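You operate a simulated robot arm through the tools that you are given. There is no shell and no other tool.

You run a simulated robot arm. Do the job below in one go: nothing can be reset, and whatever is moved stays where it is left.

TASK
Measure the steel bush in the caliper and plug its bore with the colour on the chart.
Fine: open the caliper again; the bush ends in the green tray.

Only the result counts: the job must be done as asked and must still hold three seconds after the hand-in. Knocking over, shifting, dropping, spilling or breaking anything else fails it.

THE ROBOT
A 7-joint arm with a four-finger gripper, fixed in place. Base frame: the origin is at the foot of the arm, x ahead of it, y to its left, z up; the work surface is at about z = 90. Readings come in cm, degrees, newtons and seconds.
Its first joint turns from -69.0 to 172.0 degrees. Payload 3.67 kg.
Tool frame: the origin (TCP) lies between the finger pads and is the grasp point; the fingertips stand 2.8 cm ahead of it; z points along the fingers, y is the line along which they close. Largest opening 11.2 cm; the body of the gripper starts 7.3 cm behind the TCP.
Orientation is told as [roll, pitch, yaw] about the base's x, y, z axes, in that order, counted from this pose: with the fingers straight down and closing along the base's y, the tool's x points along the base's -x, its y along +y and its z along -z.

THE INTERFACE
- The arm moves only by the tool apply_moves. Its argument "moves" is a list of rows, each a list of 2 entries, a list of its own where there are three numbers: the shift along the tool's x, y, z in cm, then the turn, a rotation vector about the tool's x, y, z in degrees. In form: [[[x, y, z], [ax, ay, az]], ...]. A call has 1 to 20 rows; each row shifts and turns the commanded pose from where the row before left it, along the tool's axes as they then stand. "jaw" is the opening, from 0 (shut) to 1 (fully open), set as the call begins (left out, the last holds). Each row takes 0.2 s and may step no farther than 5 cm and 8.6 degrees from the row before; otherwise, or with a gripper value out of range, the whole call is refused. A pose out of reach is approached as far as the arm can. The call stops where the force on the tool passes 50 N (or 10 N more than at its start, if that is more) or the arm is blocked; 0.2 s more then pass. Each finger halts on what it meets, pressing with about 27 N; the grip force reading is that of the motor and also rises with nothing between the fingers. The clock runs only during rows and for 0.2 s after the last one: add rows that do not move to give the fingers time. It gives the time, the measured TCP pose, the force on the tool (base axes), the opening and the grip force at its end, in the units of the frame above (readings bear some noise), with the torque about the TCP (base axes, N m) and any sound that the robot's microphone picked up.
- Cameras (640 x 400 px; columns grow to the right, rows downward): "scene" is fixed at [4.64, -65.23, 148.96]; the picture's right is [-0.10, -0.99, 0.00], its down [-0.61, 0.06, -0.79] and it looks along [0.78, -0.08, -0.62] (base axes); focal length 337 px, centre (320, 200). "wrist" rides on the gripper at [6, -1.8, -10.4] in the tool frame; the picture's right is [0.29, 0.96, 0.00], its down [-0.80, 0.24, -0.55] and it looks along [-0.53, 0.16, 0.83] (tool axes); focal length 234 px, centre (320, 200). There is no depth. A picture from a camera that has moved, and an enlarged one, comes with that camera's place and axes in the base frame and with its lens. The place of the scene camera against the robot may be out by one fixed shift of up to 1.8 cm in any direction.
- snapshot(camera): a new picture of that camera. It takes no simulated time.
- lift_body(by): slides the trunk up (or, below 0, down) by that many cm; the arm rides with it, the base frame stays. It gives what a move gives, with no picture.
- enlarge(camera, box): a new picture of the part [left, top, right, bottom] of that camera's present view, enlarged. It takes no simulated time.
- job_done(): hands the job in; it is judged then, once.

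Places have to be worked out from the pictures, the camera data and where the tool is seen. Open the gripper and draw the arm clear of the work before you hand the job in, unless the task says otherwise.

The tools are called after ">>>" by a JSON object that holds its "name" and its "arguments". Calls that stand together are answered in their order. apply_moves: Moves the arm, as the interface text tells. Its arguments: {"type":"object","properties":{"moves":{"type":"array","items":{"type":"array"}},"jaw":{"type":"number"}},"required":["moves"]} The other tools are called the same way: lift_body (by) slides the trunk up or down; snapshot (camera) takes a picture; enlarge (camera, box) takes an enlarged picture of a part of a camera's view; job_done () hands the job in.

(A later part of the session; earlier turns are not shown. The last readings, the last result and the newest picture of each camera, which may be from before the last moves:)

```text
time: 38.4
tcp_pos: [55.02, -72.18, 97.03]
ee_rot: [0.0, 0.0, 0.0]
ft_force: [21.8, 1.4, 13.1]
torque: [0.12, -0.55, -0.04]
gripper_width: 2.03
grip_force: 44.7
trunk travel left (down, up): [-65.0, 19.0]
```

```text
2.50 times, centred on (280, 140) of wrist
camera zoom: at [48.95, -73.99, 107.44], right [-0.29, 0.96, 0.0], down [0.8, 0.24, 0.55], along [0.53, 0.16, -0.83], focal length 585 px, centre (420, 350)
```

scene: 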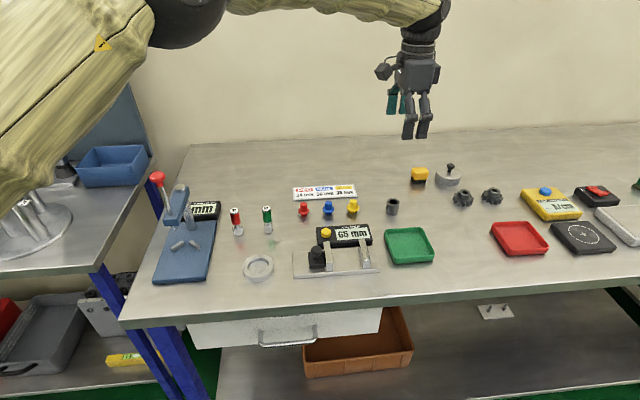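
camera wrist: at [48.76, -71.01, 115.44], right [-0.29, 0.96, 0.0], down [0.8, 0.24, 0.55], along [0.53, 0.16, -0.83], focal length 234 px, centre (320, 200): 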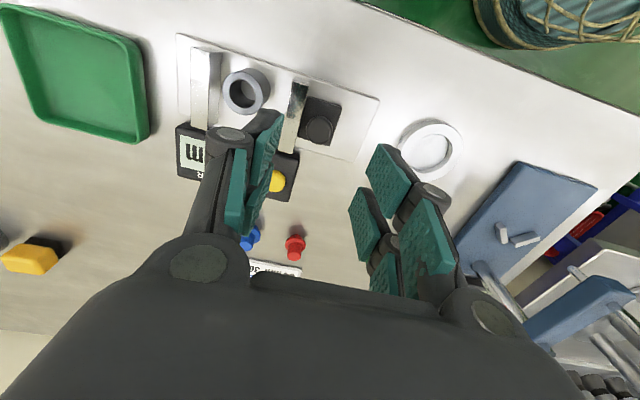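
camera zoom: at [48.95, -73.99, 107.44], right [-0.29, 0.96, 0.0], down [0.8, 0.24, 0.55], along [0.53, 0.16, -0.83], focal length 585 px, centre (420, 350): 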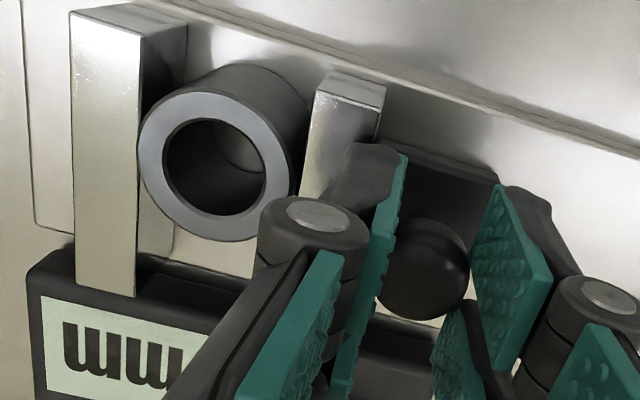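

Fy is still low at 1.4 N, so there is no clamp yet. A few more small steps.

>>> {"name": "apply_moves", "arguments": {"moves": [[[0, -0.08, 0], [0, 0, 0]], [[0, -0.08, 0], [0, 0, 0]], [[0, 0, 0], [0, 0, 0]]]}}

>>> {"name": "enlarge", "arguments": {"camera": "wrist", "box": [160, 60, 400, 220]}}

>>> {"name": "enlarge", "arguments": {"camera": "scene", "box": [280, 200, 400, 290]}}

```text
time: 39.2
tcp_pos: [54.96, -72.18, 97.05]
ee_rot: [0.1, -0.1, 0.0]
ft_force: [22.1, 3.9, 14.6]
torque: [0.19, -0.79, -0.07]
gripper_width: 2.01
grip_force: 45.0
trunk travel left (down, up): [-65.0, 19.0]
```

```text
2.50 times, centred on (280, 140) of wrist
camera zoom: at [48.95, -74.1, 107.44], right [-0.29, 0.96, 0.0], down [0.8, 0.24, 0.55], along [0.53, 0.16, -0.83], focal length 585 px, centre (420, 350)
```

zoom: 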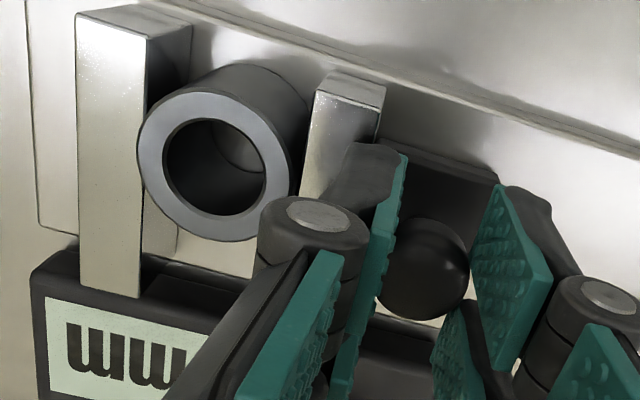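

```text
4.44 times, centred on (340, 245) of scene
camera zoom: at [4.64, -65.23, 148.96], right [-0.1, -0.99, 0.0], down [-0.61, 0.06, -0.79], along [0.78, -0.08, -0.62], focal length 1497 px, centre (231, 0)
```

zoom: 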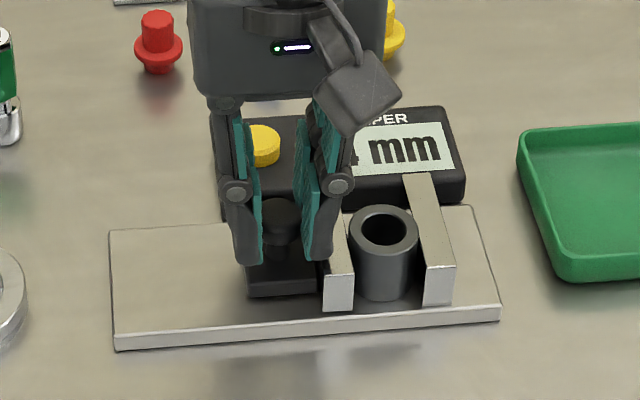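

The display seems to read "…4 mm" and the bush is against the fixed jaw. I'll push another 0.1 cm to be sure it is clamped.

>>> {"name": "apply_moves", "arguments": {"moves": [[[0, -0.06, 0], [0, 0, 0]], [[0, -0.06, 0], [0, 0, 0]], [[0, 0, 0], [0, 0, 0]], [[0, 0, 0], [0, 0, 0]]]}}

>>> {"name": "enlarge", "arguments": {"camera": "scene", "box": [320, 210, 400, 270]}}

```text
time: 40.2
tcp_pos: [55.04, -72.22, 97.01]
ee_rot: [0.0, 0.0, 0.1]
ft_force: [22.0, 15.3, 11.0]
torque: [0.65, -1.23, 0.05]
gripper_width: 2.02
grip_force: 45.0
trunk travel left (down, up): [-65.0, 19.0]
```

```text
6.67 times, centred on (360, 240) of scene
camera zoom: at [4.64, -65.23, 148.96], right [-0.1, -0.99, 0.0], down [-0.61, 0.06, -0.79], along [0.78, -0.08, -0.62], focal length 2246 px, centre (53, -67)
```

zoom: 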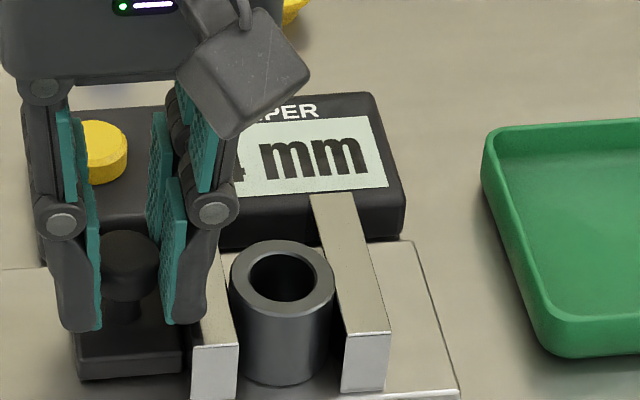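

Fy has risen to 15 N, so the bush is clamped. I'll release the knob by opening only to 3 cm, which stays clear of the bush top, then rise to read the display.

>>> {"name": "apply_moves", "arguments": {"moves": [[[0, 0, 0], [0, 0, 0]], [[0, 0, 0], [0, 0, 0]], [[0, 0, 0], [0, 0, 0]]], "jaw": 0.27}}

>>> {"name": "apply_moves", "arguments": {"moves": [[[0, 0, -0.5], [0, 0, 0]], [[0, 0, -1], [0, 0, 0]], [[0, 0, -2], [0, 0, 0]], [[0, 0, -2], [0, 0, 0]], [[0, 0, -2.5], [0, 0, 0]], [[0, 0, 0], [0, 0, 0]]]}}

>>> {"name": "enlarge", "arguments": {"camera": "scene", "box": [280, 200, 400, 290]}}

>>> {"name": "snapshot", "arguments": {"camera": "wrist"}}

```text
time: 41.0
tcp_pos: [54.76, -72.63, 97.04]
ee_rot: [0.0, 0.0, 0.0]
ft_force: [0.1, 0.1, 1.0]
torque: [0.0, -0.02, -0.01]
gripper_width: 3.03
grip_force: 0.0
trunk travel left (down, up): [-65.0, 19.0]
```

```text
time: 42.4
tcp_pos: [55.0, -72.52, 104.93]
ee_rot: [0.1, 0.0, 0.0]
ft_force: [-0.2, 0.6, -0.5]
torque: [0.02, 0.02, -0.01]
gripper_width: 3.02
grip_force: 0.0
trunk travel left (down, up): [-65.0, 19.0]
```

```text
4.44 times, centred on (340, 245) of scene
camera zoom: at [4.64, -65.23, 148.96], right [-0.1, -0.99, 0.0], down [-0.61, 0.06, -0.79], along [0.78, -0.08, -0.62], focal length 1497 px, centre (231, 0)
```

zoom: 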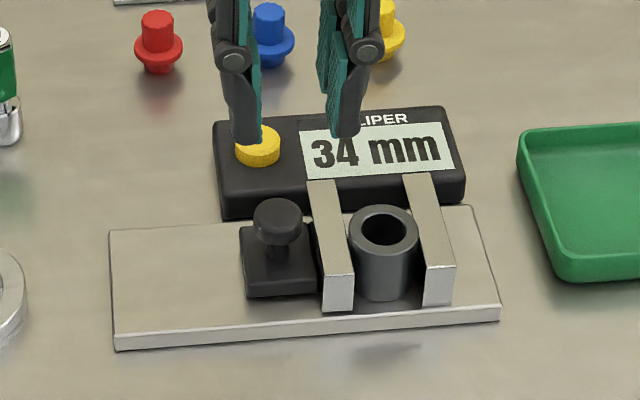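

```text
taken
camera wrist: at [48.91, -74.49, 115.3], right [-0.29, 0.96, 0.0], down [0.8, 0.24, 0.55], along [0.53, 0.16, -0.83], focal length 234 px, centre (320, 200)
```

wrist: 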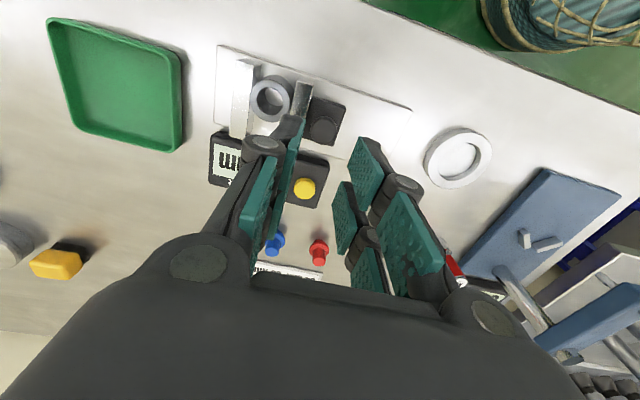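

The display clearly reads 34 mm, which the chart assigns to RED. The bush stays clamped upright in the caliper, which makes a good fixture for plugging, so I'll move above the red plug near (71, -68.4).

>>> {"name": "apply_moves", "arguments": {"moves": [[[-2.67, 0.68, 0], [0, 0, 0]], [[-2.67, 0.68, 0], [0, 0, 0]], [[-2.67, 0.68, 0], [0, 0, 0]], [[-2.67, 0.68, 0], [0, 0, 0]], [[-2.67, 0.68, 0], [0, 0, 0]], [[-2.67, 0.68, 0], [0, 0, 0]], [[0, 0, 0], [0, 0, 0]], [[0, 0, 0], [0, 0, 0]]], "jaw": 0.36}}

>>> {"name": "snapshot", "arguments": {"camera": "wrist"}}

>>> {"name": "enlarge", "arguments": {"camera": "wrist", "box": [200, 60, 440, 220]}}

```text
time: 44.2
tcp_pos: [71.02, -68.46, 104.89]
ee_rot: [0.2, 0.0, 0.1]
ft_force: [0.3, -0.6, -1.6]
torque: [-0.02, 0.0, -0.02]
gripper_width: 4.04
grip_force: 0.0
trunk travel left (down, up): [-65.0, 19.0]
```

```text
taken
camera wrist: at [64.93, -70.18, 115.32], right [-0.29, 0.96, 0.0], down [0.8, 0.24, 0.55], along [0.53, 0.16, -0.83], focal length 234 px, centre (320, 200)
```

wrist: 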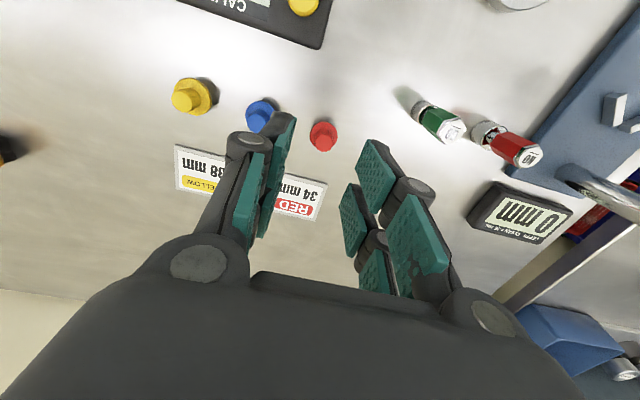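

```text
2.50 times, centred on (320, 140) of wrist
camera zoom: at [64.93, -70.18, 115.32], right [-0.29, 0.96, 0.0], down [0.8, 0.24, 0.55], along [0.53, 0.16, -0.83], focal length 585 px, centre (320, 350)
```

zoom: 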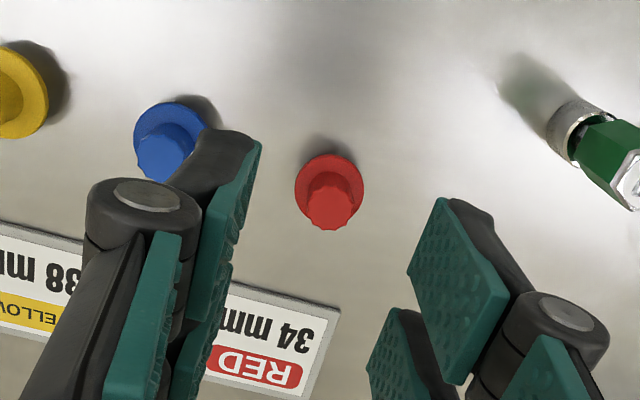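

The red plug's flange and grip head work out to about (72.3, -67.57). I'll centre over it and lower to z ≈ 100 to check again.

>>> {"name": "apply_moves", "arguments": {"moves": [[[-0.7, 0.45, 0.5], [0, 0, 0]], [[-0.7, 0.45, 1], [0, 0, 0]], [[0, 0, 1.5], [0, 0, 0]], [[0, 0, 1.5], [0, 0, 0]], [[0, 0, 0], [0, 0, 0]], [[0, 0, 0], [0, 0, 0]]]}}

>>> {"name": "enlarge", "arguments": {"camera": "wrist", "box": [200, 100, 440, 260]}}

>>> {"name": "enlarge", "arguments": {"camera": "scene", "box": [260, 150, 370, 230]}}

```text
time: 45.6
tcp_pos: [72.28, -67.53, 100.5]
ee_rot: [0.1, 0.0, 0.0]
ft_force: [-0.2, -0.2, -0.1]
torque: [-0.03, -0.01, -0.02]
gripper_width: 4.02
grip_force: 0.1
trunk travel left (down, up): [-65.0, 19.0]
```

```text
2.50 times, centred on (320, 180) of wrist
camera zoom: at [66.28, -69.33, 110.91], right [-0.29, 0.96, 0.0], down [0.8, 0.24, 0.55], along [0.53, 0.16, -0.83], focal length 585 px, centre (320, 250)
```

zoom: 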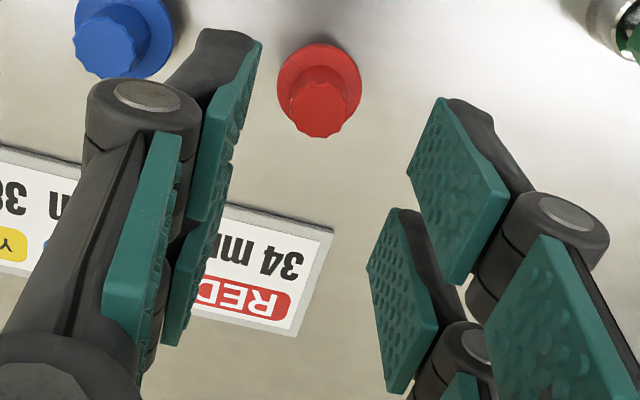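

```text
5.00 times, centred on (315, 190) of scene
camera zoom: at [4.64, -65.23, 148.96], right [-0.1, -0.99, 0.0], down [-0.61, 0.06, -0.79], along [0.78, -0.08, -0.62], focal length 1684 px, centre (345, 250)
```

zoom: 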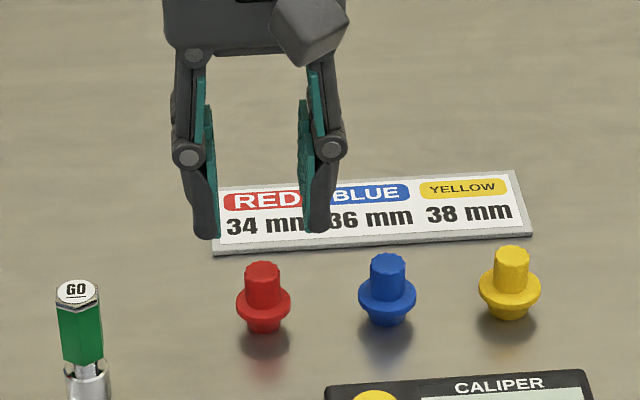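

The plug centre is (72.22, -67.6), within 0.1 cm of the TCP. The flange top is at about z 91.8 and the head top at about 94. I'll descend to TCP z ≈ 95, with the tips just above the flange.

>>> {"name": "apply_moves", "arguments": {"moves": [[[0.05, -0.06, 1.5], [0, 0, 0]], [[0, 0, 1.5], [0, 0, 0]], [[0, 0, 1.2], [0, 0, 0]], [[0, 0, 0.8], [0, 0, 0]], [[0, 0, 0.4], [0, 0, 0]], [[0, 0, 0], [0, 0, 0]], [[0, 0, 0], [0, 0, 0]]]}}

>>> {"name": "enlarge", "arguments": {"camera": "wrist", "box": [200, 100, 440, 260]}}

>>> {"name": "enlarge", "arguments": {"camera": "scene", "box": [260, 150, 370, 230]}}

```text
time: 47.2
tcp_pos: [72.33, -67.56, 95.11]
ee_rot: [0.1, 0.0, 0.0]
ft_force: [0.2, -0.4, 0.1]
torque: [0.0, 0.01, 0.01]
gripper_width: 4.04
grip_force: 0.0
trunk travel left (down, up): [-65.0, 19.0]
```

```text
2.50 times, centred on (320, 180) of wrist
camera zoom: at [66.26, -69.4, 105.52], right [-0.29, 0.96, 0.0], down [0.8, 0.24, 0.55], along [0.53, 0.16, -0.83], focal length 585 px, centre (320, 250)
```

zoom: 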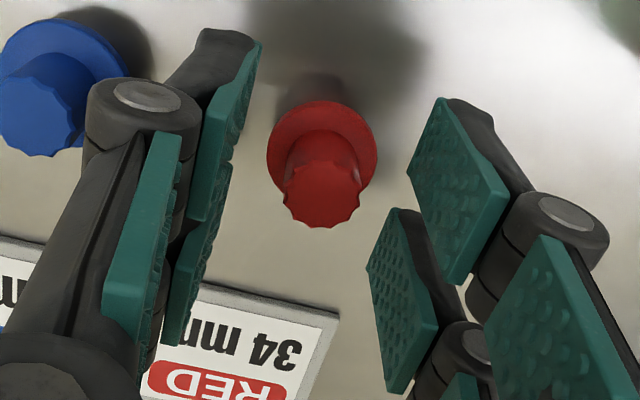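

```text
5.00 times, centred on (315, 190) of scene
camera zoom: at [4.64, -65.23, 148.96], right [-0.1, -0.99, 0.0], down [-0.61, 0.06, -0.79], along [0.78, -0.08, -0.62], focal length 1684 px, centre (345, 250)
```

zoom: 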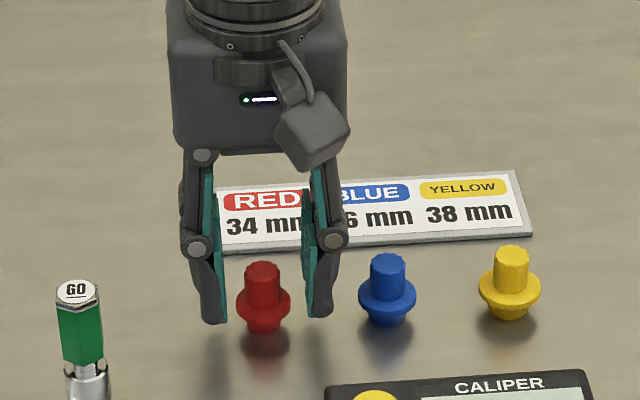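

The plug is centred and the fingers sit around its head, clear of the blue plug. I'll close on it.

>>> {"name": "apply_moves", "arguments": {"moves": [[[0, 0, 0], [0, 0, 0]], [[0, 0, 0], [0, 0, 0]], [[0, 0, 0], [0, 0, 0]], [[0, 0, 0], [0, 0, 0]]], "jaw": 0.08}}

>>> {"name": "enlarge", "arguments": {"camera": "wrist", "box": [200, 100, 440, 260]}}

>>> {"name": "enlarge", "arguments": {"camera": "scene", "box": [260, 150, 370, 230]}}

```text
time: 48.2
tcp_pos: [72.37, -67.57, 95.09]
ee_rot: [-0.1, 0.0, 0.0]
ft_force: [0.3, -0.2, -0.4]
torque: [-0.06, -0.01, -0.02]
gripper_width: 1.39
grip_force: 26.3
trunk travel left (down, up): [-65.0, 19.0]
```

```text
2.50 times, centred on (320, 180) of wrist
camera zoom: at [66.26, -69.4, 105.53], right [-0.29, 0.96, 0.0], down [0.8, 0.24, 0.55], along [0.53, 0.16, -0.83], focal length 585 px, centre (320, 250)
```

zoom: 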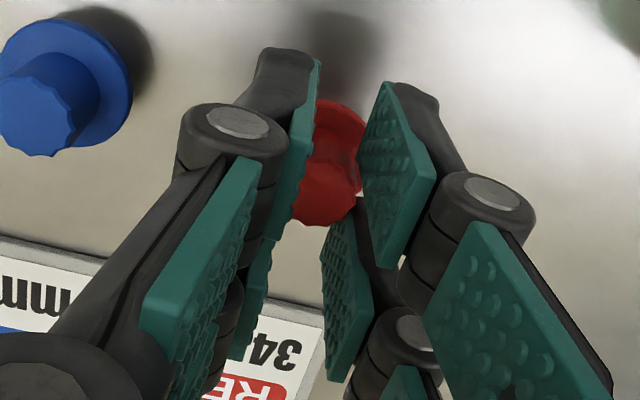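

```text
5.00 times, centred on (315, 190) of scene
camera zoom: at [4.64, -65.23, 148.96], right [-0.1, -0.99, 0.0], down [-0.61, 0.06, -0.79], along [0.78, -0.08, -0.62], focal length 1684 px, centre (345, 250)
```

zoom: 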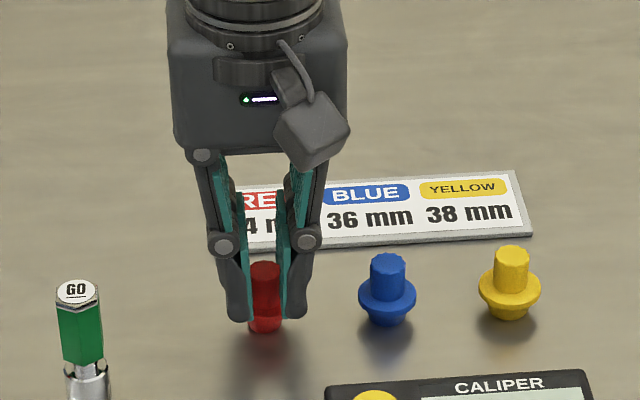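

The plug is gripped at 1.39 cm. I'll lift it 11 cm and check the grip.

>>> {"name": "apply_moves", "arguments": {"moves": [[[0, 0, -0.5], [0, 0, 0]], [[0, 0, -1.5], [0, 0, 0]], [[0, 0, -2], [0, 0, 0]], [[0, 0, -2], [0, 0, 0]], [[0, 0, -2], [0, 0, 0]], [[0, 0, -2], [0, 0, 0]], [[0, 0, -1], [0, 0, 0]], [[0, 0, 0], [0, 0, 0]], [[0, 0, 0], [0, 0, 0]]]}}

>>> {"name": "enlarge", "arguments": {"camera": "wrist", "box": [200, 100, 440, 260]}}

>>> {"name": "enlarge", "arguments": {"camera": "scene", "box": [250, 100, 370, 190]}}

```text
time: 50.2
tcp_pos: [72.25, -67.53, 106.02]
ee_rot: [0.1, 0.0, 0.0]
ft_force: [0.1, -0.2, -1.2]
torque: [-0.01, -0.01, 0.03]
gripper_width: 1.41
grip_force: 26.9
trunk travel left (down, up): [-65.0, 19.0]
```

```text
2.50 times, centred on (320, 180) of wrist
camera zoom: at [66.21, -69.44, 116.45], right [-0.29, 0.96, 0.0], down [0.8, 0.24, 0.55], along [0.53, 0.16, -0.83], focal length 585 px, centre (320, 250)
```

zoom: 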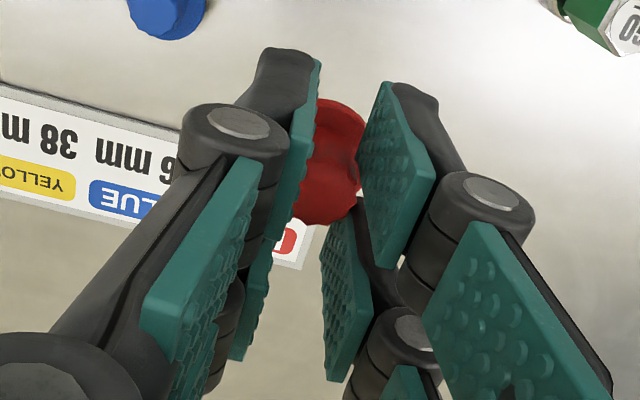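

```text
4.44 times, centred on (310, 145) of scene
camera zoom: at [4.64, -65.23, 148.96], right [-0.1, -0.99, 0.0], down [-0.61, 0.06, -0.79], along [0.78, -0.08, -0.62], focal length 1497 px, centre (364, 444)
```

zoom: 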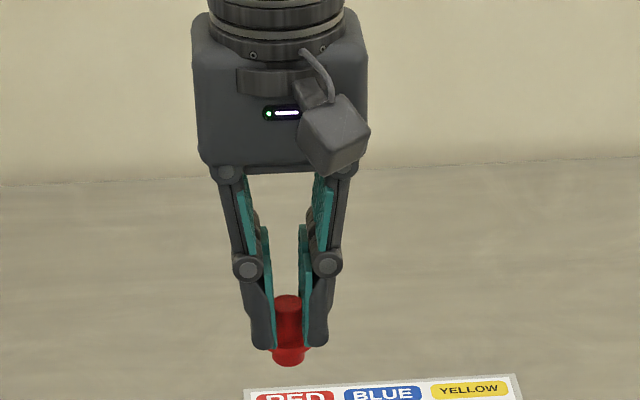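

The plug hangs straight in the grip, its bottom about 5.1 cm below the TCP. I'll carry it above the clamped bush, near (54, -77.2).

>>> {"name": "apply_moves", "arguments": {"moves": [[[2.275, -1.2, 0], [0, 0, 0]], [[2.275, -1.2, 0], [0, 0, 0]], [[2.275, -1.2, 0], [0, 0, 0]], [[2.275, -1.2, 0], [0, 0, 0]], [[2.275, -1.2, 0], [0, 0, 0]], [[2.275, -1.2, 0], [0, 0, 0]], [[2.275, -1.2, 0], [0, 0, 0]], [[2.275, -1.2, 0], [0, 0, 0]], [[0, 0, 0], [0, 0, 0]], [[0, 0, 0], [0, 0, 0]], [[0, 0, 0], [0, 0, 0]]]}}

>>> {"name": "snapshot", "arguments": {"camera": "wrist"}}

>>> {"name": "enlarge", "arguments": {"camera": "wrist", "box": [240, 70, 400, 170]}}

>>> {"name": "enlarge", "arguments": {"camera": "scene", "box": [290, 170, 410, 290]}}

```text
time: 52.6
tcp_pos: [53.99, -77.23, 106.09]
ee_rot: [0.0, -0.1, 0.0]
ft_force: [-0.6, -0.2, -0.2]
torque: [-0.01, 0.03, 0.01]
gripper_width: 1.4
grip_force: 26.7
trunk travel left (down, up): [-65.0, 19.0]
```

```text
taken
camera wrist: at [47.98, -79.06, 116.46], right [-0.29, 0.96, 0.0], down [0.8, 0.24, 0.55], along [0.53, 0.16, -0.83], focal length 234 px, centre (320, 200)
```

wrist: 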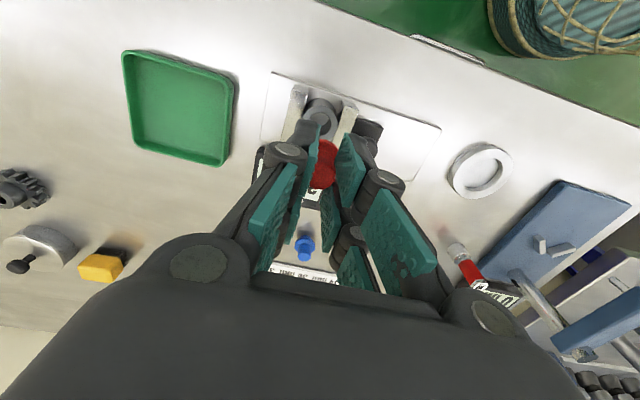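

```text
4.00 times, centred on (320, 120) of wrist
camera zoom: at [47.98, -79.06, 116.46], right [-0.29, 0.96, 0.0], down [0.8, 0.24, 0.55], along [0.53, 0.16, -0.83], focal length 937 px, centre (320, 520)
```

zoom: 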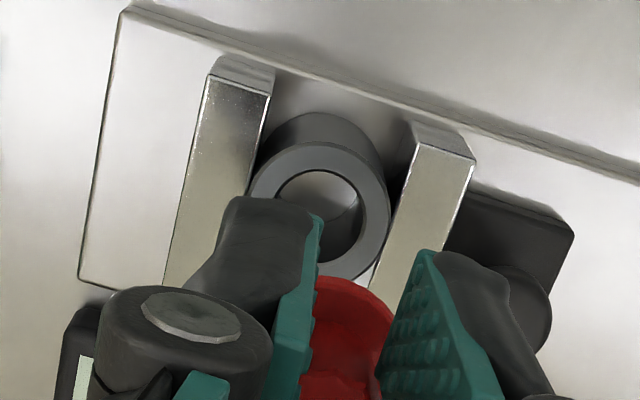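

```text
3.33 times, centred on (350, 230) of scene
camera zoom: at [4.64, -65.23, 148.96], right [-0.1, -0.99, 0.0], down [-0.61, 0.06, -0.79], along [0.78, -0.08, -0.62], focal length 1123 px, centre (220, 100)
```

zoom: 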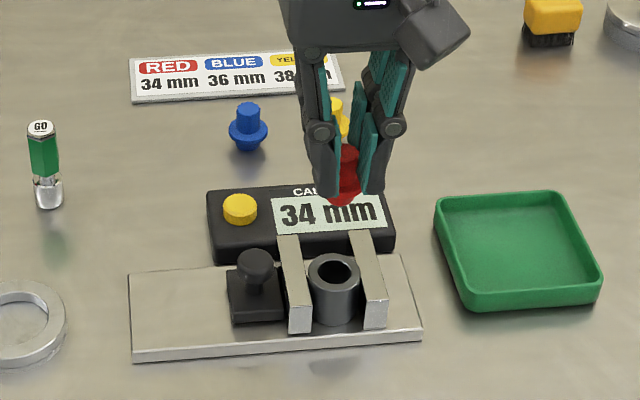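

The bore centre computes to about (53.97, -77.3), and the plug is centred on the TCP to about 0.1 cm. I'll trim y by -0.08 and lower until the spigot is just above the bush top.

>>> {"name": "apply_moves", "arguments": {"moves": [[[0, -0.08, 1.5], [0, 0, 0]], [[0, 0, 1.5], [0, 0, 0]], [[0, 0, 1.2], [0, 0, 0]], [[0, 0, 1.0], [0, 0, 0]], [[0, 0, 0.6], [0, 0, 0]], [[0, 0, 0], [0, 0, 0]], [[0, 0, 0], [0, 0, 0]], [[0, 0, 0], [0, 0, 0]]]}}

>>> {"name": "enlarge", "arguments": {"camera": "wrist", "box": [240, 70, 400, 190]}}

>>> {"name": "enlarge", "arguments": {"camera": "scene", "box": [320, 200, 390, 270]}}

```text
time: 54.4
tcp_pos: [54.1, -77.31, 100.28]
ee_rot: [0.1, -0.1, 0.0]
ft_force: [-0.3, -0.4, -0.1]
torque: [0.01, -0.02, -0.03]
gripper_width: 1.35
grip_force: 26.7
trunk travel left (down, up): [-65.0, 19.0]
```

```text
3.33 times, centred on (320, 130) of wrist
camera zoom: at [47.99, -79.16, 110.64], right [-0.29, 0.96, 0.0], down [0.8, 0.24, 0.55], along [0.53, 0.16, -0.83], focal length 781 px, centre (320, 433)
```

zoom: 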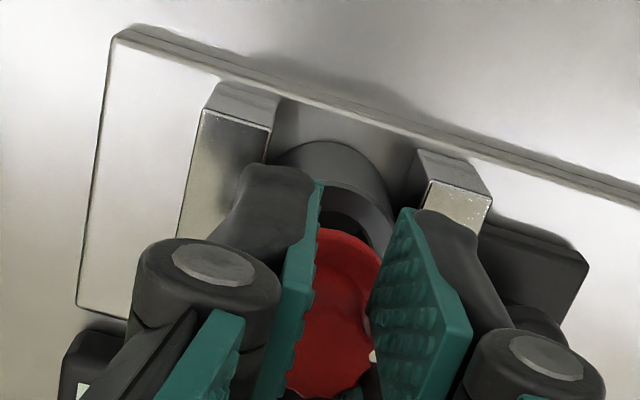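

```text
5.71 times, centred on (355, 235) of scene
camera zoom: at [4.64, -65.23, 148.96], right [-0.1, -0.99, 0.0], down [-0.61, 0.06, -0.79], along [0.78, -0.08, -0.62], focal length 1925 px, centre (120, 0)
```

zoom: 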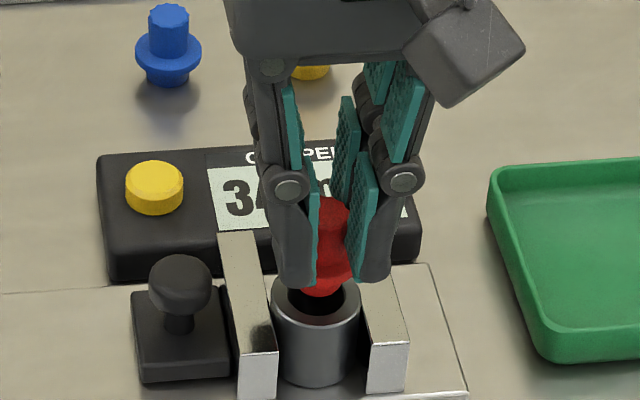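

The plug's spigot is just above the bore. I'll enlarge more closely to check the lateral alignment before inserting.

>>> {"name": "enlarge", "arguments": {"camera": "scene", "box": [342, 232, 372, 258]}}

>>> {"name": "enlarge", "arguments": {"camera": "wrist", "box": [295, 100, 355, 190]}}

```text
15.38 times, centred on (357, 245) of scene
camera zoom: at [4.64, -65.23, 148.96], right [-0.1, -0.99, 0.0], down [-0.61, 0.06, -0.79], along [0.78, -0.08, -0.62], focal length 5182 px, centre (-249, -492)
```

zoom: 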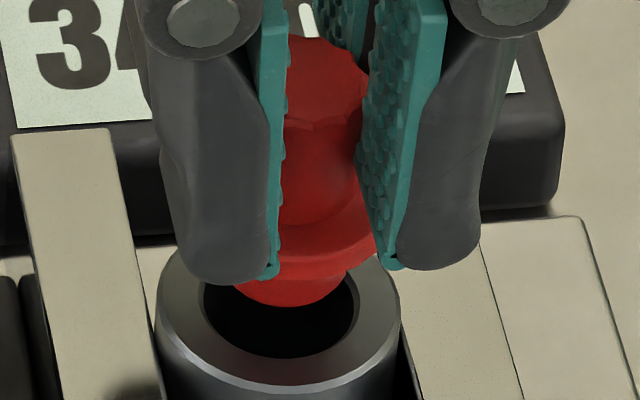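

```text
4.44 times, centred on (325, 145) of wrist
camera zoom: at [47.99, -79.16, 110.64], right [-0.29, 0.96, 0.0], down [0.8, 0.24, 0.55], along [0.53, 0.16, -0.83], focal length 1041 px, centre (298, 444)
```

zoom: 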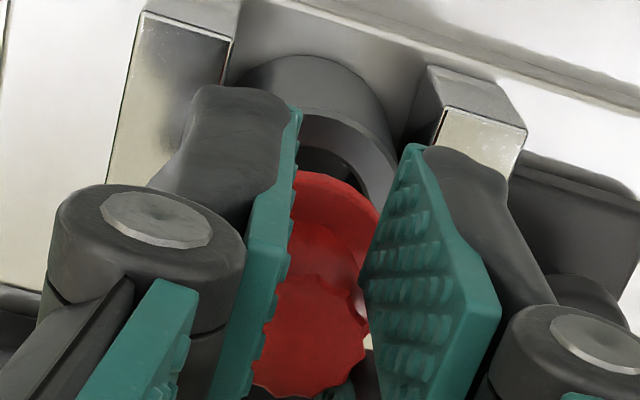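

The spigot is within about 0.1 cm of the bore axis, with about 0.28 cm of radial clearance at its tip. I'll lower it 1.2 cm into the bore and check forces.

>>> {"name": "apply_moves", "arguments": {"moves": [[[0, 0, 0.3], [0, 0, 0]], [[0, 0, 0.3], [0, 0, 0]], [[0, 0, 0.3], [0, 0, 0]], [[0, 0, 0.3], [0, 0, 0]], [[0, 0, 0], [0, 0, 0]], [[0, 0, 0], [0, 0, 0]]]}}

>>> {"name": "enlarge", "arguments": {"camera": "scene", "box": [342, 232, 372, 258]}}

```text
time: 55.8
tcp_pos: [54.05, -77.24, 99.0]
ee_rot: [0.1, -0.1, 0.0]
ft_force: [-0.4, 0.4, 0.0]
torque: [-0.01, -0.02, 0.01]
gripper_width: 1.34
grip_force: 26.8
trunk travel left (down, up): [-65.0, 19.0]
```

```text
15.38 times, centred on (357, 245) of scene
camera zoom: at [4.64, -65.23, 148.96], right [-0.1, -0.99, 0.0], down [-0.61, 0.06, -0.79], along [0.78, -0.08, -0.62], focal length 5182 px, centre (-249, -492)
```

zoom: 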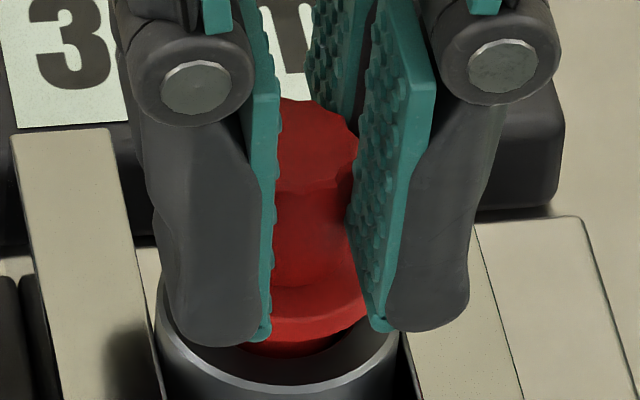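

The spigot is entering the bore with no contact force. I'll continue down by 0.6 cm.

>>> {"name": "apply_moves", "arguments": {"moves": [[[0, 0, 0.2], [0, 0, 0]], [[0, 0, 0.2], [0, 0, 0]], [[0, 0, 0.2], [0, 0, 0]], [[0, 0, 0], [0, 0, 0]], [[0, 0, 0], [0, 0, 0]]]}}

>>> {"name": "enlarge", "arguments": {"camera": "scene", "box": [342, 232, 372, 258]}}

```text
time: 57.0
tcp_pos: [54.05, -77.33, 98.44]
ee_rot: [0.1, 0.0, 0.0]
ft_force: [-0.1, -0.2, 2.1]
torque: [0.01, 0.03, 0.03]
gripper_width: 1.35
grip_force: 27.5
trunk travel left (down, up): [-65.0, 19.0]
```

```text
15.38 times, centred on (357, 245) of scene
camera zoom: at [4.64, -65.23, 148.96], right [-0.1, -0.99, 0.0], down [-0.61, 0.06, -0.79], along [0.78, -0.08, -0.62], focal length 5182 px, centre (-249, -492)
```

zoom: 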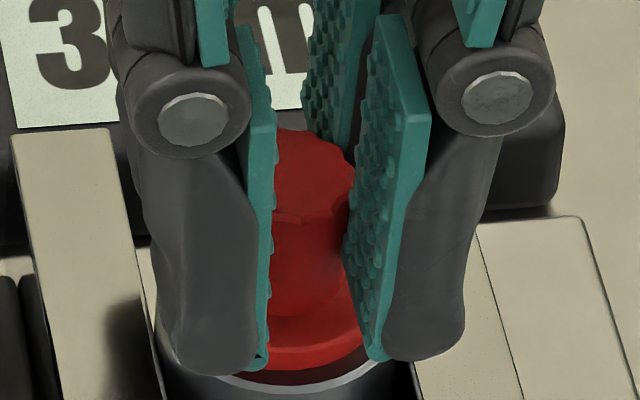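

Fz is at about 2 N, so contact may be starting. I'll go on in 0.1 cm steps.

>>> {"name": "apply_moves", "arguments": {"moves": [[[0, 0, 0.1], [0, 0, 0]], [[0, 0, 0.1], [0, 0, 0]], [[0, 0, 0], [0, 0, 0]], [[0, 0, 0], [0, 0, 0]]]}}

>>> {"name": "enlarge", "arguments": {"camera": "scene", "box": [342, 232, 372, 258]}}

```text
time: 58.0
tcp_pos: [54.07, -77.37, 98.34]
ee_rot: [-0.1, -0.1, -0.1]
ft_force: [1.7, -4.4, 16.8]
torque: [-0.15, 0.02, 0.01]
gripper_width: 1.31
grip_force: 27.0
trunk travel left (down, up): [-65.0, 19.0]
```

```text
15.38 times, centred on (357, 245) of scene
camera zoom: at [4.64, -65.23, 148.96], right [-0.1, -0.99, 0.0], down [-0.61, 0.06, -0.79], along [0.78, -0.08, -0.62], focal length 5182 px, centre (-249, -492)
```

zoom: 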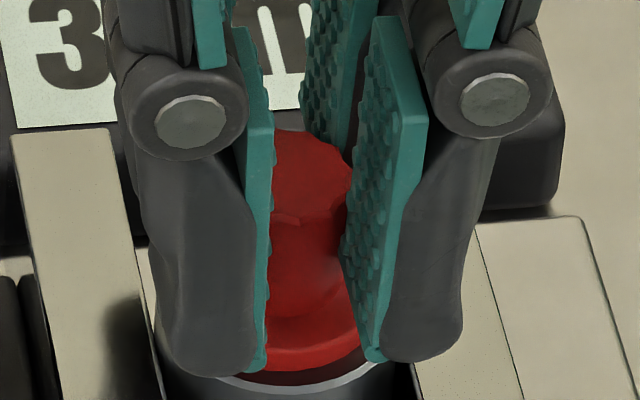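

Fz is now 17 N with a small gap still visible under the flange. I'll look with the wrist camera before pushing further.

>>> {"name": "enlarge", "arguments": {"camera": "wrist", "box": [280, 90, 370, 200]}}

>>> {"name": "enlarge", "arguments": {"camera": "scene", "box": [346, 240, 368, 260]}}

```text
3.64 times, centred on (325, 145) of wrist
camera zoom: at [47.97, -79.05, 108.86], right [-0.29, 0.96, 0.0], down [0.8, 0.24, 0.56], along [0.53, 0.16, -0.83], focal length 852 px, centre (302, 400)
```

zoom: 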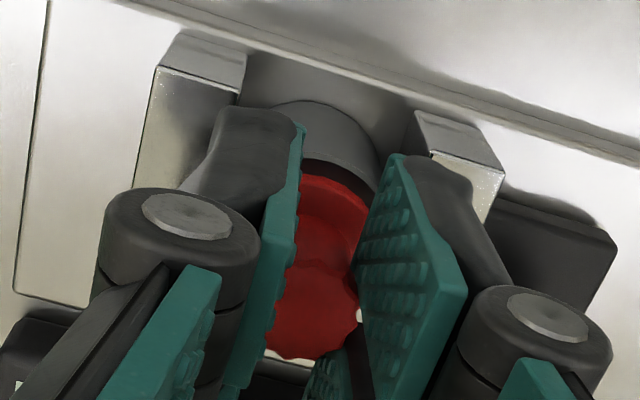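

```text
16.00 times, centred on (357, 250) of scene
camera zoom: at [4.64, -65.23, 148.96], right [-0.1, -0.99, 0.0], down [-0.61, 0.06, -0.79], along [0.78, -0.08, -0.62], focal length 5390 px, centre (-272, -600)
```

zoom: 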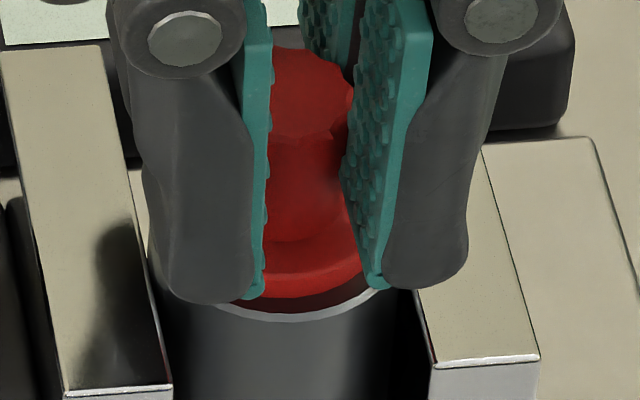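

The dark band is just the shaded ring of the bush around the flange, so the flange is seated on the bush. I'll back off slightly, release the plug and rise.

>>> {"name": "apply_moves", "arguments": {"moves": [[[0, 0, -0.08], [0, 0, 0]], [[0, 0, 0], [0, 0, 0]], [[0, 0, 0], [0, 0, 0]], [[0, 0, 0], [0, 0, 0]]], "jaw": 0.27}}

>>> {"name": "apply_moves", "arguments": {"moves": [[[0, 0, -0.5], [0, 0, 0]], [[0, 0, -1], [0, 0, 0]], [[0, 0, -1.5], [0, 0, 0]], [[0, 0, -2], [0, 0, 0]], [[0, 0, -2.5], [0, 0, 0]], [[0, 0, 0], [0, 0, 0]], [[0, 0, 0], [0, 0, 0]]]}}

>>> {"name": "enlarge", "arguments": {"camera": "scene", "box": [310, 210, 400, 280]}}

>>> {"name": "snapshot", "arguments": {"camera": "wrist"}}

```text
time: 59.0
tcp_pos: [53.99, -77.24, 98.37]
ee_rot: [-0.1, 0.0, -0.1]
ft_force: [0.1, 0.2, 0.3]
torque: [0.02, -0.01, 0.0]
gripper_width: 3.02
grip_force: 0.1
trunk travel left (down, up): [-65.0, 19.0]
```

```text
time: 60.6
tcp_pos: [54.0, -77.23, 105.85]
ee_rot: [0.0, 0.1, 0.0]
ft_force: [0.0, 0.5, -0.8]
torque: [0.02, 0.0, 0.0]
gripper_width: 3.06
grip_force: 0.1
trunk travel left (down, up): [-65.0, 19.0]
```

```text
5.71 times, centred on (355, 245) of scene
camera zoom: at [4.64, -65.23, 148.96], right [-0.1, -0.99, 0.0], down [-0.61, 0.06, -0.79], along [0.78, -0.08, -0.62], focal length 1925 px, centre (120, -57)
```

zoom: 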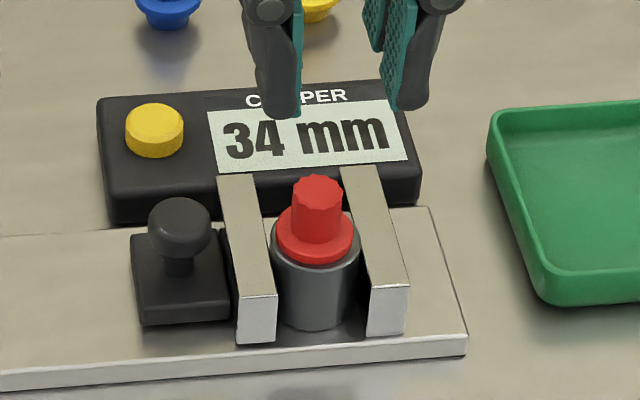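

```text
taken
camera wrist: at [47.9, -79.11, 116.27], right [-0.29, 0.96, 0.0], down [0.8, 0.24, 0.55], along [0.53, 0.16, -0.83], focal length 234 px, centre (320, 200)
```

wrist: 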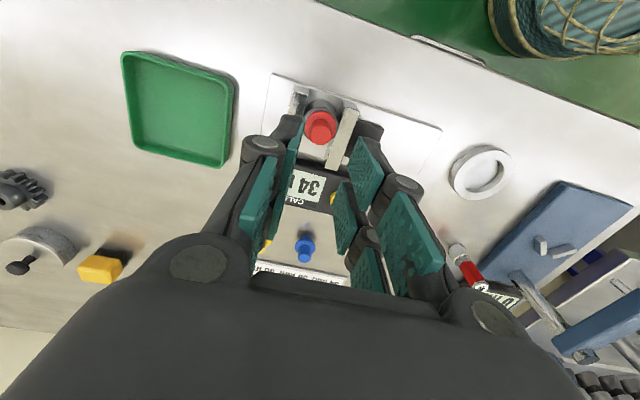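

The red plug sits squared in the bush and the display still reads 34 mm. Now I'll go to the knob, about (54.87, -72.3), to open the caliper again.

>>> {"name": "apply_moves", "arguments": {"moves": [[[-0.4, 2.5, 0], [0, 0, 0]], [[-0.45, 2.5, 0], [0, 0, 0]], [[0, 0, 2], [0, 0, 0]], [[0, 0, 2], [0, 0, 0]], [[0, 0, 1.5], [0, 0, 0]], [[0, 0, 0], [0, 0, 0]], [[0, 0, 0], [0, 0, 0]], [[0, 0, 0], [0, 0, 0]]]}}

>>> {"name": "enlarge", "arguments": {"camera": "wrist", "box": [200, 60, 440, 220]}}

>>> {"name": "enlarge", "arguments": {"camera": "scene", "box": [290, 190, 410, 280]}}

```text
time: 62.4
tcp_pos: [54.92, -72.3, 100.37]
ee_rot: [0.1, 0.0, -0.1]
ft_force: [0.4, 0.4, -0.7]
torque: [0.01, -0.03, -0.01]
gripper_width: 3.01
grip_force: 0.0
trunk travel left (down, up): [-65.0, 19.0]
```

```text
2.50 times, centred on (320, 140) of wrist
camera zoom: at [48.81, -74.16, 110.73], right [-0.29, 0.96, 0.0], down [0.8, 0.24, 0.55], along [0.53, 0.16, -0.83], focal length 585 px, centre (320, 350)
```

zoom: 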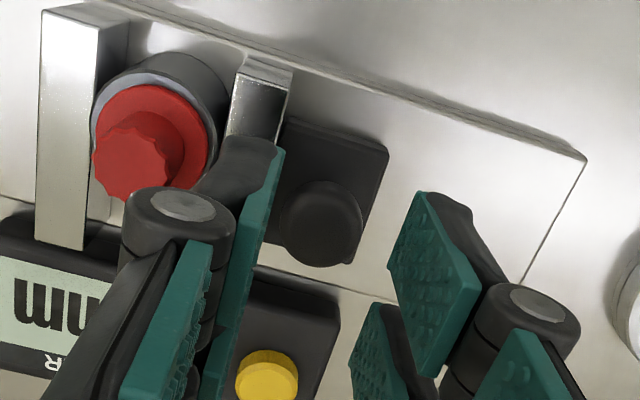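

```text
4.44 times, centred on (350, 235) of scene
camera zoom: at [4.64, -65.23, 148.96], right [-0.1, -0.99, 0.0], down [-0.61, 0.06, -0.79], along [0.78, -0.08, -0.62], focal length 1497 px, centre (187, 44)
```

zoom: 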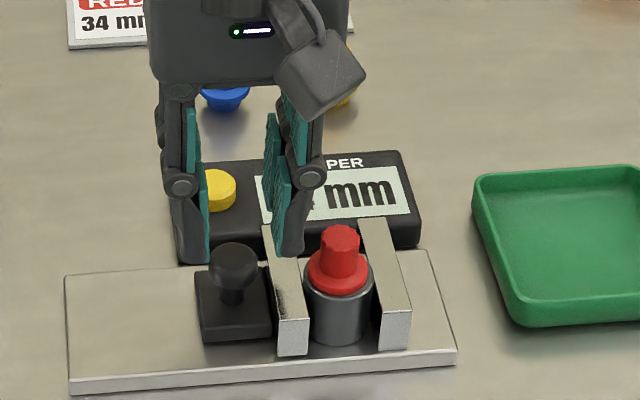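

The knob is centred in y and about 0.2 cm off in x. I'll trim that, lower to z ≈ 96.95 (just above the jaw tops) and grip the knob.

>>> {"name": "apply_moves", "arguments": {"moves": [[[0.17, 0, 1.2], [0, 0, 0]], [[0, 0, 1.0], [0, 0, 0]], [[0, 0, 0.7], [0, 0, 0]], [[0, 0, 0.43], [0, 0, 0]], [[0, 0, 0], [0, 0, 0]], [[0, 0, 0], [0, 0, 0]]]}}

>>> {"name": "apply_moves", "arguments": {"moves": [[[0, 0, 0], [0, 0, 0]], [[0, 0, 0], [0, 0, 0]], [[0, 0, 0], [0, 0, 0]]], "jaw": 0.15}}

>>> {"name": "enlarge", "arguments": {"camera": "scene", "box": [290, 190, 410, 280]}}

>>> {"name": "enlarge", "arguments": {"camera": "wrist", "box": [160, 60, 400, 220]}}

```text
time: 63.8
tcp_pos: [54.71, -72.3, 96.98]
ee_rot: [0.1, -0.1, 0.0]
ft_force: [-0.2, 0.3, 0.1]
torque: [0.02, 0.01, -0.01]
gripper_width: 3.02
grip_force: 0.0
trunk travel left (down, up): [-65.0, 19.0]
```

```text
time: 64.6
tcp_pos: [54.81, -72.47, 96.93]
ee_rot: [0.2, -0.1, 0.0]
ft_force: [0.1, 3.8, -2.4]
torque: [0.11, -0.12, 0.06]
gripper_width: 2.19
grip_force: 44.6
trunk travel left (down, up): [-65.0, 19.0]
```

```text
4.44 times, centred on (350, 235) of scene
camera zoom: at [4.64, -65.23, 148.96], right [-0.1, -0.99, 0.0], down [-0.61, 0.06, -0.79], along [0.78, -0.08, -0.62], focal length 1497 px, centre (187, 44)
```

zoom: 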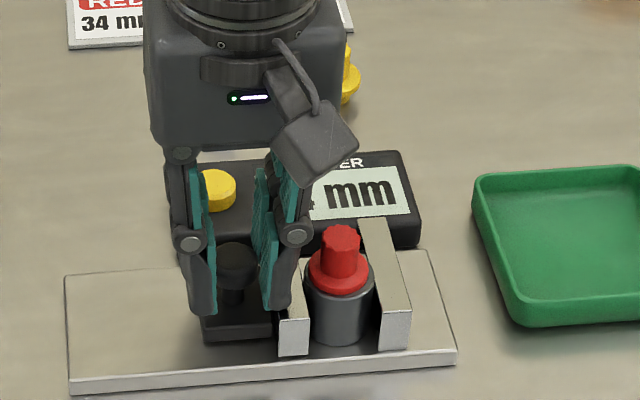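

```text
2.50 times, centred on (280, 140) of wrist
camera zoom: at [48.65, -74.12, 107.39], right [-0.29, 0.96, 0.0], down [0.8, 0.24, 0.55], along [0.53, 0.16, -0.83], focal length 585 px, centre (420, 350)
```

zoom: 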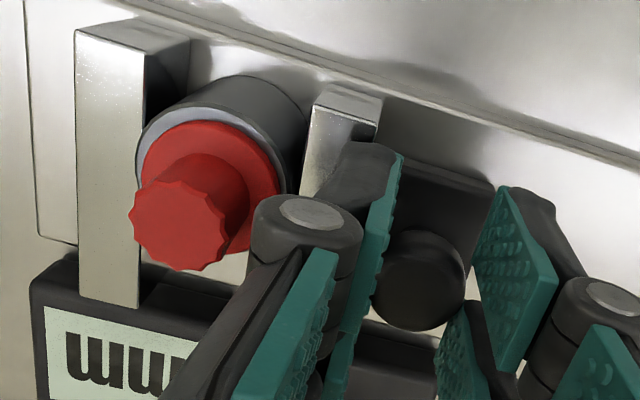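

The knob is gripped. I'll slide it +y by 3 cm to reopen the jaws.

>>> {"name": "apply_moves", "arguments": {"moves": [[[0, 0.15, 0], [0, 0, 0]], [[0, 0.25, 0], [0, 0, 0]], [[0, 0.25, 0], [0, 0, 0]], [[0, 0.25, 0], [0, 0, 0]], [[0, 0.25, 0], [0, 0, 0]], [[0, 0.25, 0], [0, 0, 0]], [[0, 0.25, 0], [0, 0, 0]], [[0, 0.25, 0], [0, 0, 0]], [[0, 0.25, 0], [0, 0, 0]], [[0, 0.25, 0], [0, 0, 0]], [[0, 0.25, 0], [0, 0, 0]], [[0, 0.25, 0], [0, 0, 0]], [[0, 0.1, 0], [0, 0, 0]], [[0, 0, 0], [0, 0, 0]]]}}

>>> {"name": "enlarge", "arguments": {"camera": "scene", "box": [280, 200, 400, 290]}}

```text
time: 67.6
tcp_pos: [54.72, -69.42, 96.95]
ee_rot: [0.2, 0.0, 0.0]
ft_force: [0.6, 0.4, -2.8]
torque: [0.0, -0.06, -0.01]
gripper_width: 2.23
grip_force: 45.0
trunk travel left (down, up): [-65.0, 19.0]
```

```text
4.44 times, centred on (340, 245) of scene
camera zoom: at [4.64, -65.23, 148.96], right [-0.1, -0.99, 0.0], down [-0.61, 0.06, -0.79], along [0.78, -0.08, -0.62], focal length 1497 px, centre (231, 0)
```

zoom: 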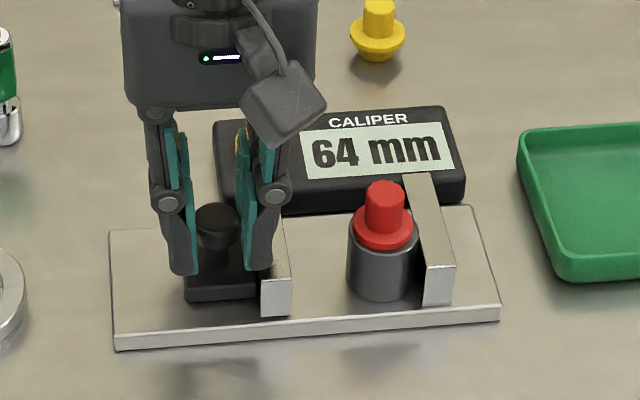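

The display reads 64 mm; a touch more brings it back to its original opening. Then I'll release the knob and rise.

>>> {"name": "apply_moves", "arguments": {"moves": [[[0, 0.08, 0], [0, 0, 0]], [[0, 0.07, 0], [0, 0, 0]], [[0, 0, 0], [0, 0, 0]], [[0, 0, 0], [0, 0, 0]]]}}

>>> {"name": "apply_moves", "arguments": {"moves": [[[0, 0, 0], [0, 0, 0]], [[0, 0, 0], [0, 0, 0]], [[0, 0, 0], [0, 0, 0]]], "jaw": 0.3}}

>>> {"name": "apply_moves", "arguments": {"moves": [[[0, 0, -0.5], [0, 0, 0]], [[0, 0, -1.5], [0, 0, 0]], [[0, 0, -2], [0, 0, 0]], [[0, 0, -3], [0, 0, 0]], [[0, 0, -3], [0, 0, 0]], [[0, 0, 0], [0, 0, 0]], [[0, 0, 0], [0, 0, 0]]]}}

>>> {"name": "enlarge", "arguments": {"camera": "scene", "box": [280, 200, 400, 290]}}

>>> {"name": "snapshot", "arguments": {"camera": "wrist"}}

```text
time: 68.6
tcp_pos: [54.79, -69.13, 97.04]
ee_rot: [0.1, 0.0, 0.0]
ft_force: [-0.1, -4.5, 0.7]
torque: [-0.14, 0.38, -0.05]
gripper_width: 2.2
grip_force: 45.3
trunk travel left (down, up): [-65.0, 19.0]
```

```text
time: 69.4
tcp_pos: [54.68, -69.15, 97.08]
ee_rot: [0.0, 0.0, 0.0]
ft_force: [-0.2, -0.1, -0.6]
torque: [-0.02, -0.03, 0.0]
gripper_width: 3.34
grip_force: 0.1
trunk travel left (down, up): [-65.0, 19.0]
```

```text
time: 71.0
tcp_pos: [54.59, -69.28, 107.09]
ee_rot: [0.0, -0.1, -0.1]
ft_force: [-0.1, 0.0, 0.2]
torque: [-0.02, -0.02, -0.01]
gripper_width: 3.38
grip_force: 0.0
trunk travel left (down, up): [-65.0, 19.0]
```

```text
4.44 times, centred on (340, 245) of scene
camera zoom: at [4.64, -65.23, 148.96], right [-0.1, -0.99, 0.0], down [-0.61, 0.06, -0.79], along [0.78, -0.08, -0.62], focal length 1497 px, centre (231, 0)
```

zoom: 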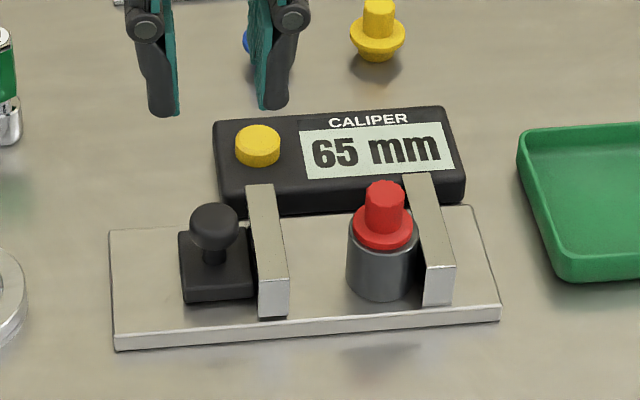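

```text
taken
camera wrist: at [48.58, -71.04, 117.56], right [-0.29, 0.96, 0.0], down [0.8, 0.24, 0.55], along [0.53, 0.16, -0.83], focal length 234 px, centre (320, 200)
```

wrist: 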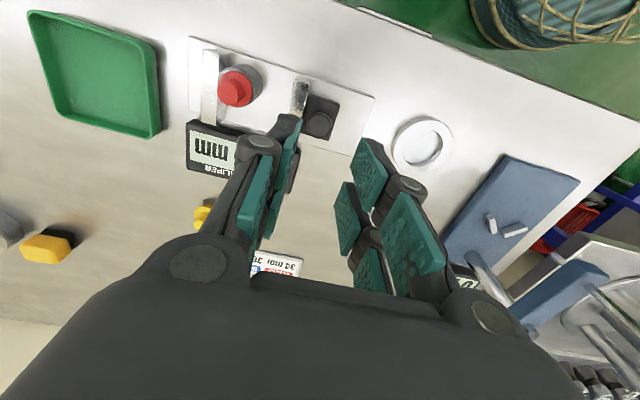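

The caliper is back at 65 mm and the plugged bush stands beside the fixed jaw. I'll turn the tool to yaw -90° again and position it so the -y prong pair is centred on the bush, clear of the fixed jaw (TCP y ≈ -75.85).

>>> {"name": "apply_moves", "arguments": {"moves": [[[0, 0, 0], [0, 0, 8.1818]], [[0, 0, 0], [0, 0, 8.1818]], [[0, 0, 0], [0, 0, 8.1818]], [[0, 0, 0], [0, 0, 8.1818]], [[0, 0, 0], [0, 0, 8.1818]], [[0, 0, 0], [0, 0, 8.1818]], [[0, 0, 0], [0, 0, 8.1818]], [[0, 0, 0], [0, 0, 8.1818]], [[0, 0, 0], [0, 0, 8.1818]], [[0, 0, 0], [0, 0, 8.1818]], [[0, 0, 0], [0, 0, 8.1818]], [[0, 0, 0], [0, 0, 0]], [[-2.2, -0.25, 0], [0, 0, 0]], [[-2.2, -0.25, 0], [0, 0, 0]], [[-2.3, -0.23, 0], [0, 0, 0]], [[0, 0, 0], [0, 0, 0]], [[0, 0, 0], [0, 0, 0]], [[0, 0, 0], [0, 0, 0]]], "jaw": 0.48}}

>>> {"name": "snapshot", "arguments": {"camera": "wrist"}}

>>> {"name": "enlarge", "arguments": {"camera": "wrist", "box": [220, 60, 420, 200]}}

```text
time: 74.8
tcp_pos: [54.03, -75.84, 106.93]
ee_rot: [0.0, -0.1, -90.1]
ft_force: [0.1, -0.2, -1.1]
torque: [0.02, -0.03, -0.02]
gripper_width: 5.39
grip_force: 0.1
trunk travel left (down, up): [-65.0, 19.0]
```

```text
taken
camera wrist: at [52.13, -69.9, 117.39], right [0.96, 0.29, 0.0], down [0.24, -0.8, 0.55], along [0.16, -0.53, -0.83], focal length 234 px, centre (320, 200)
```

wrist: 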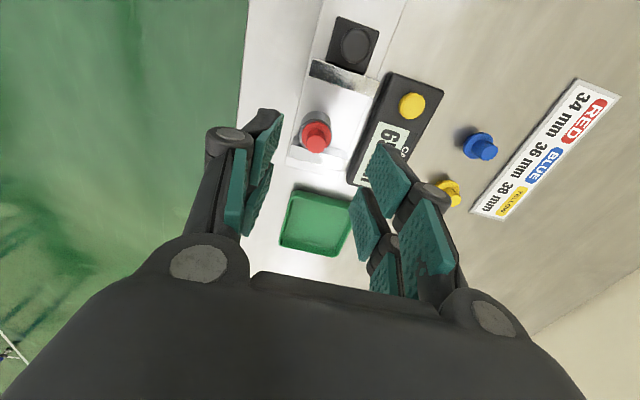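

```text
2.86 times, centred on (320, 130) of wrist
camera zoom: at [52.13, -69.9, 117.39], right [0.96, 0.29, 0.0], down [0.24, -0.8, 0.55], along [0.16, -0.53, -0.83], focal length 669 px, centre (320, 400)
```

zoom: 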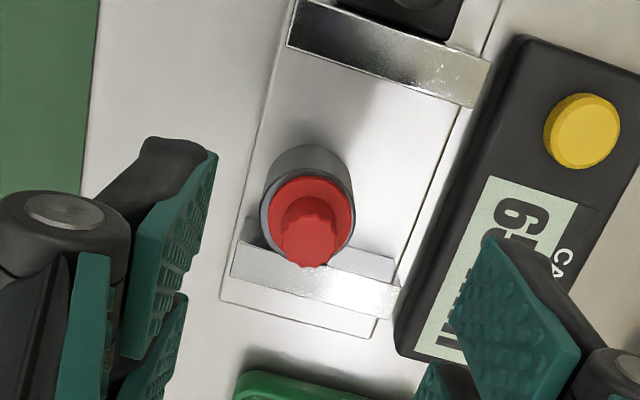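

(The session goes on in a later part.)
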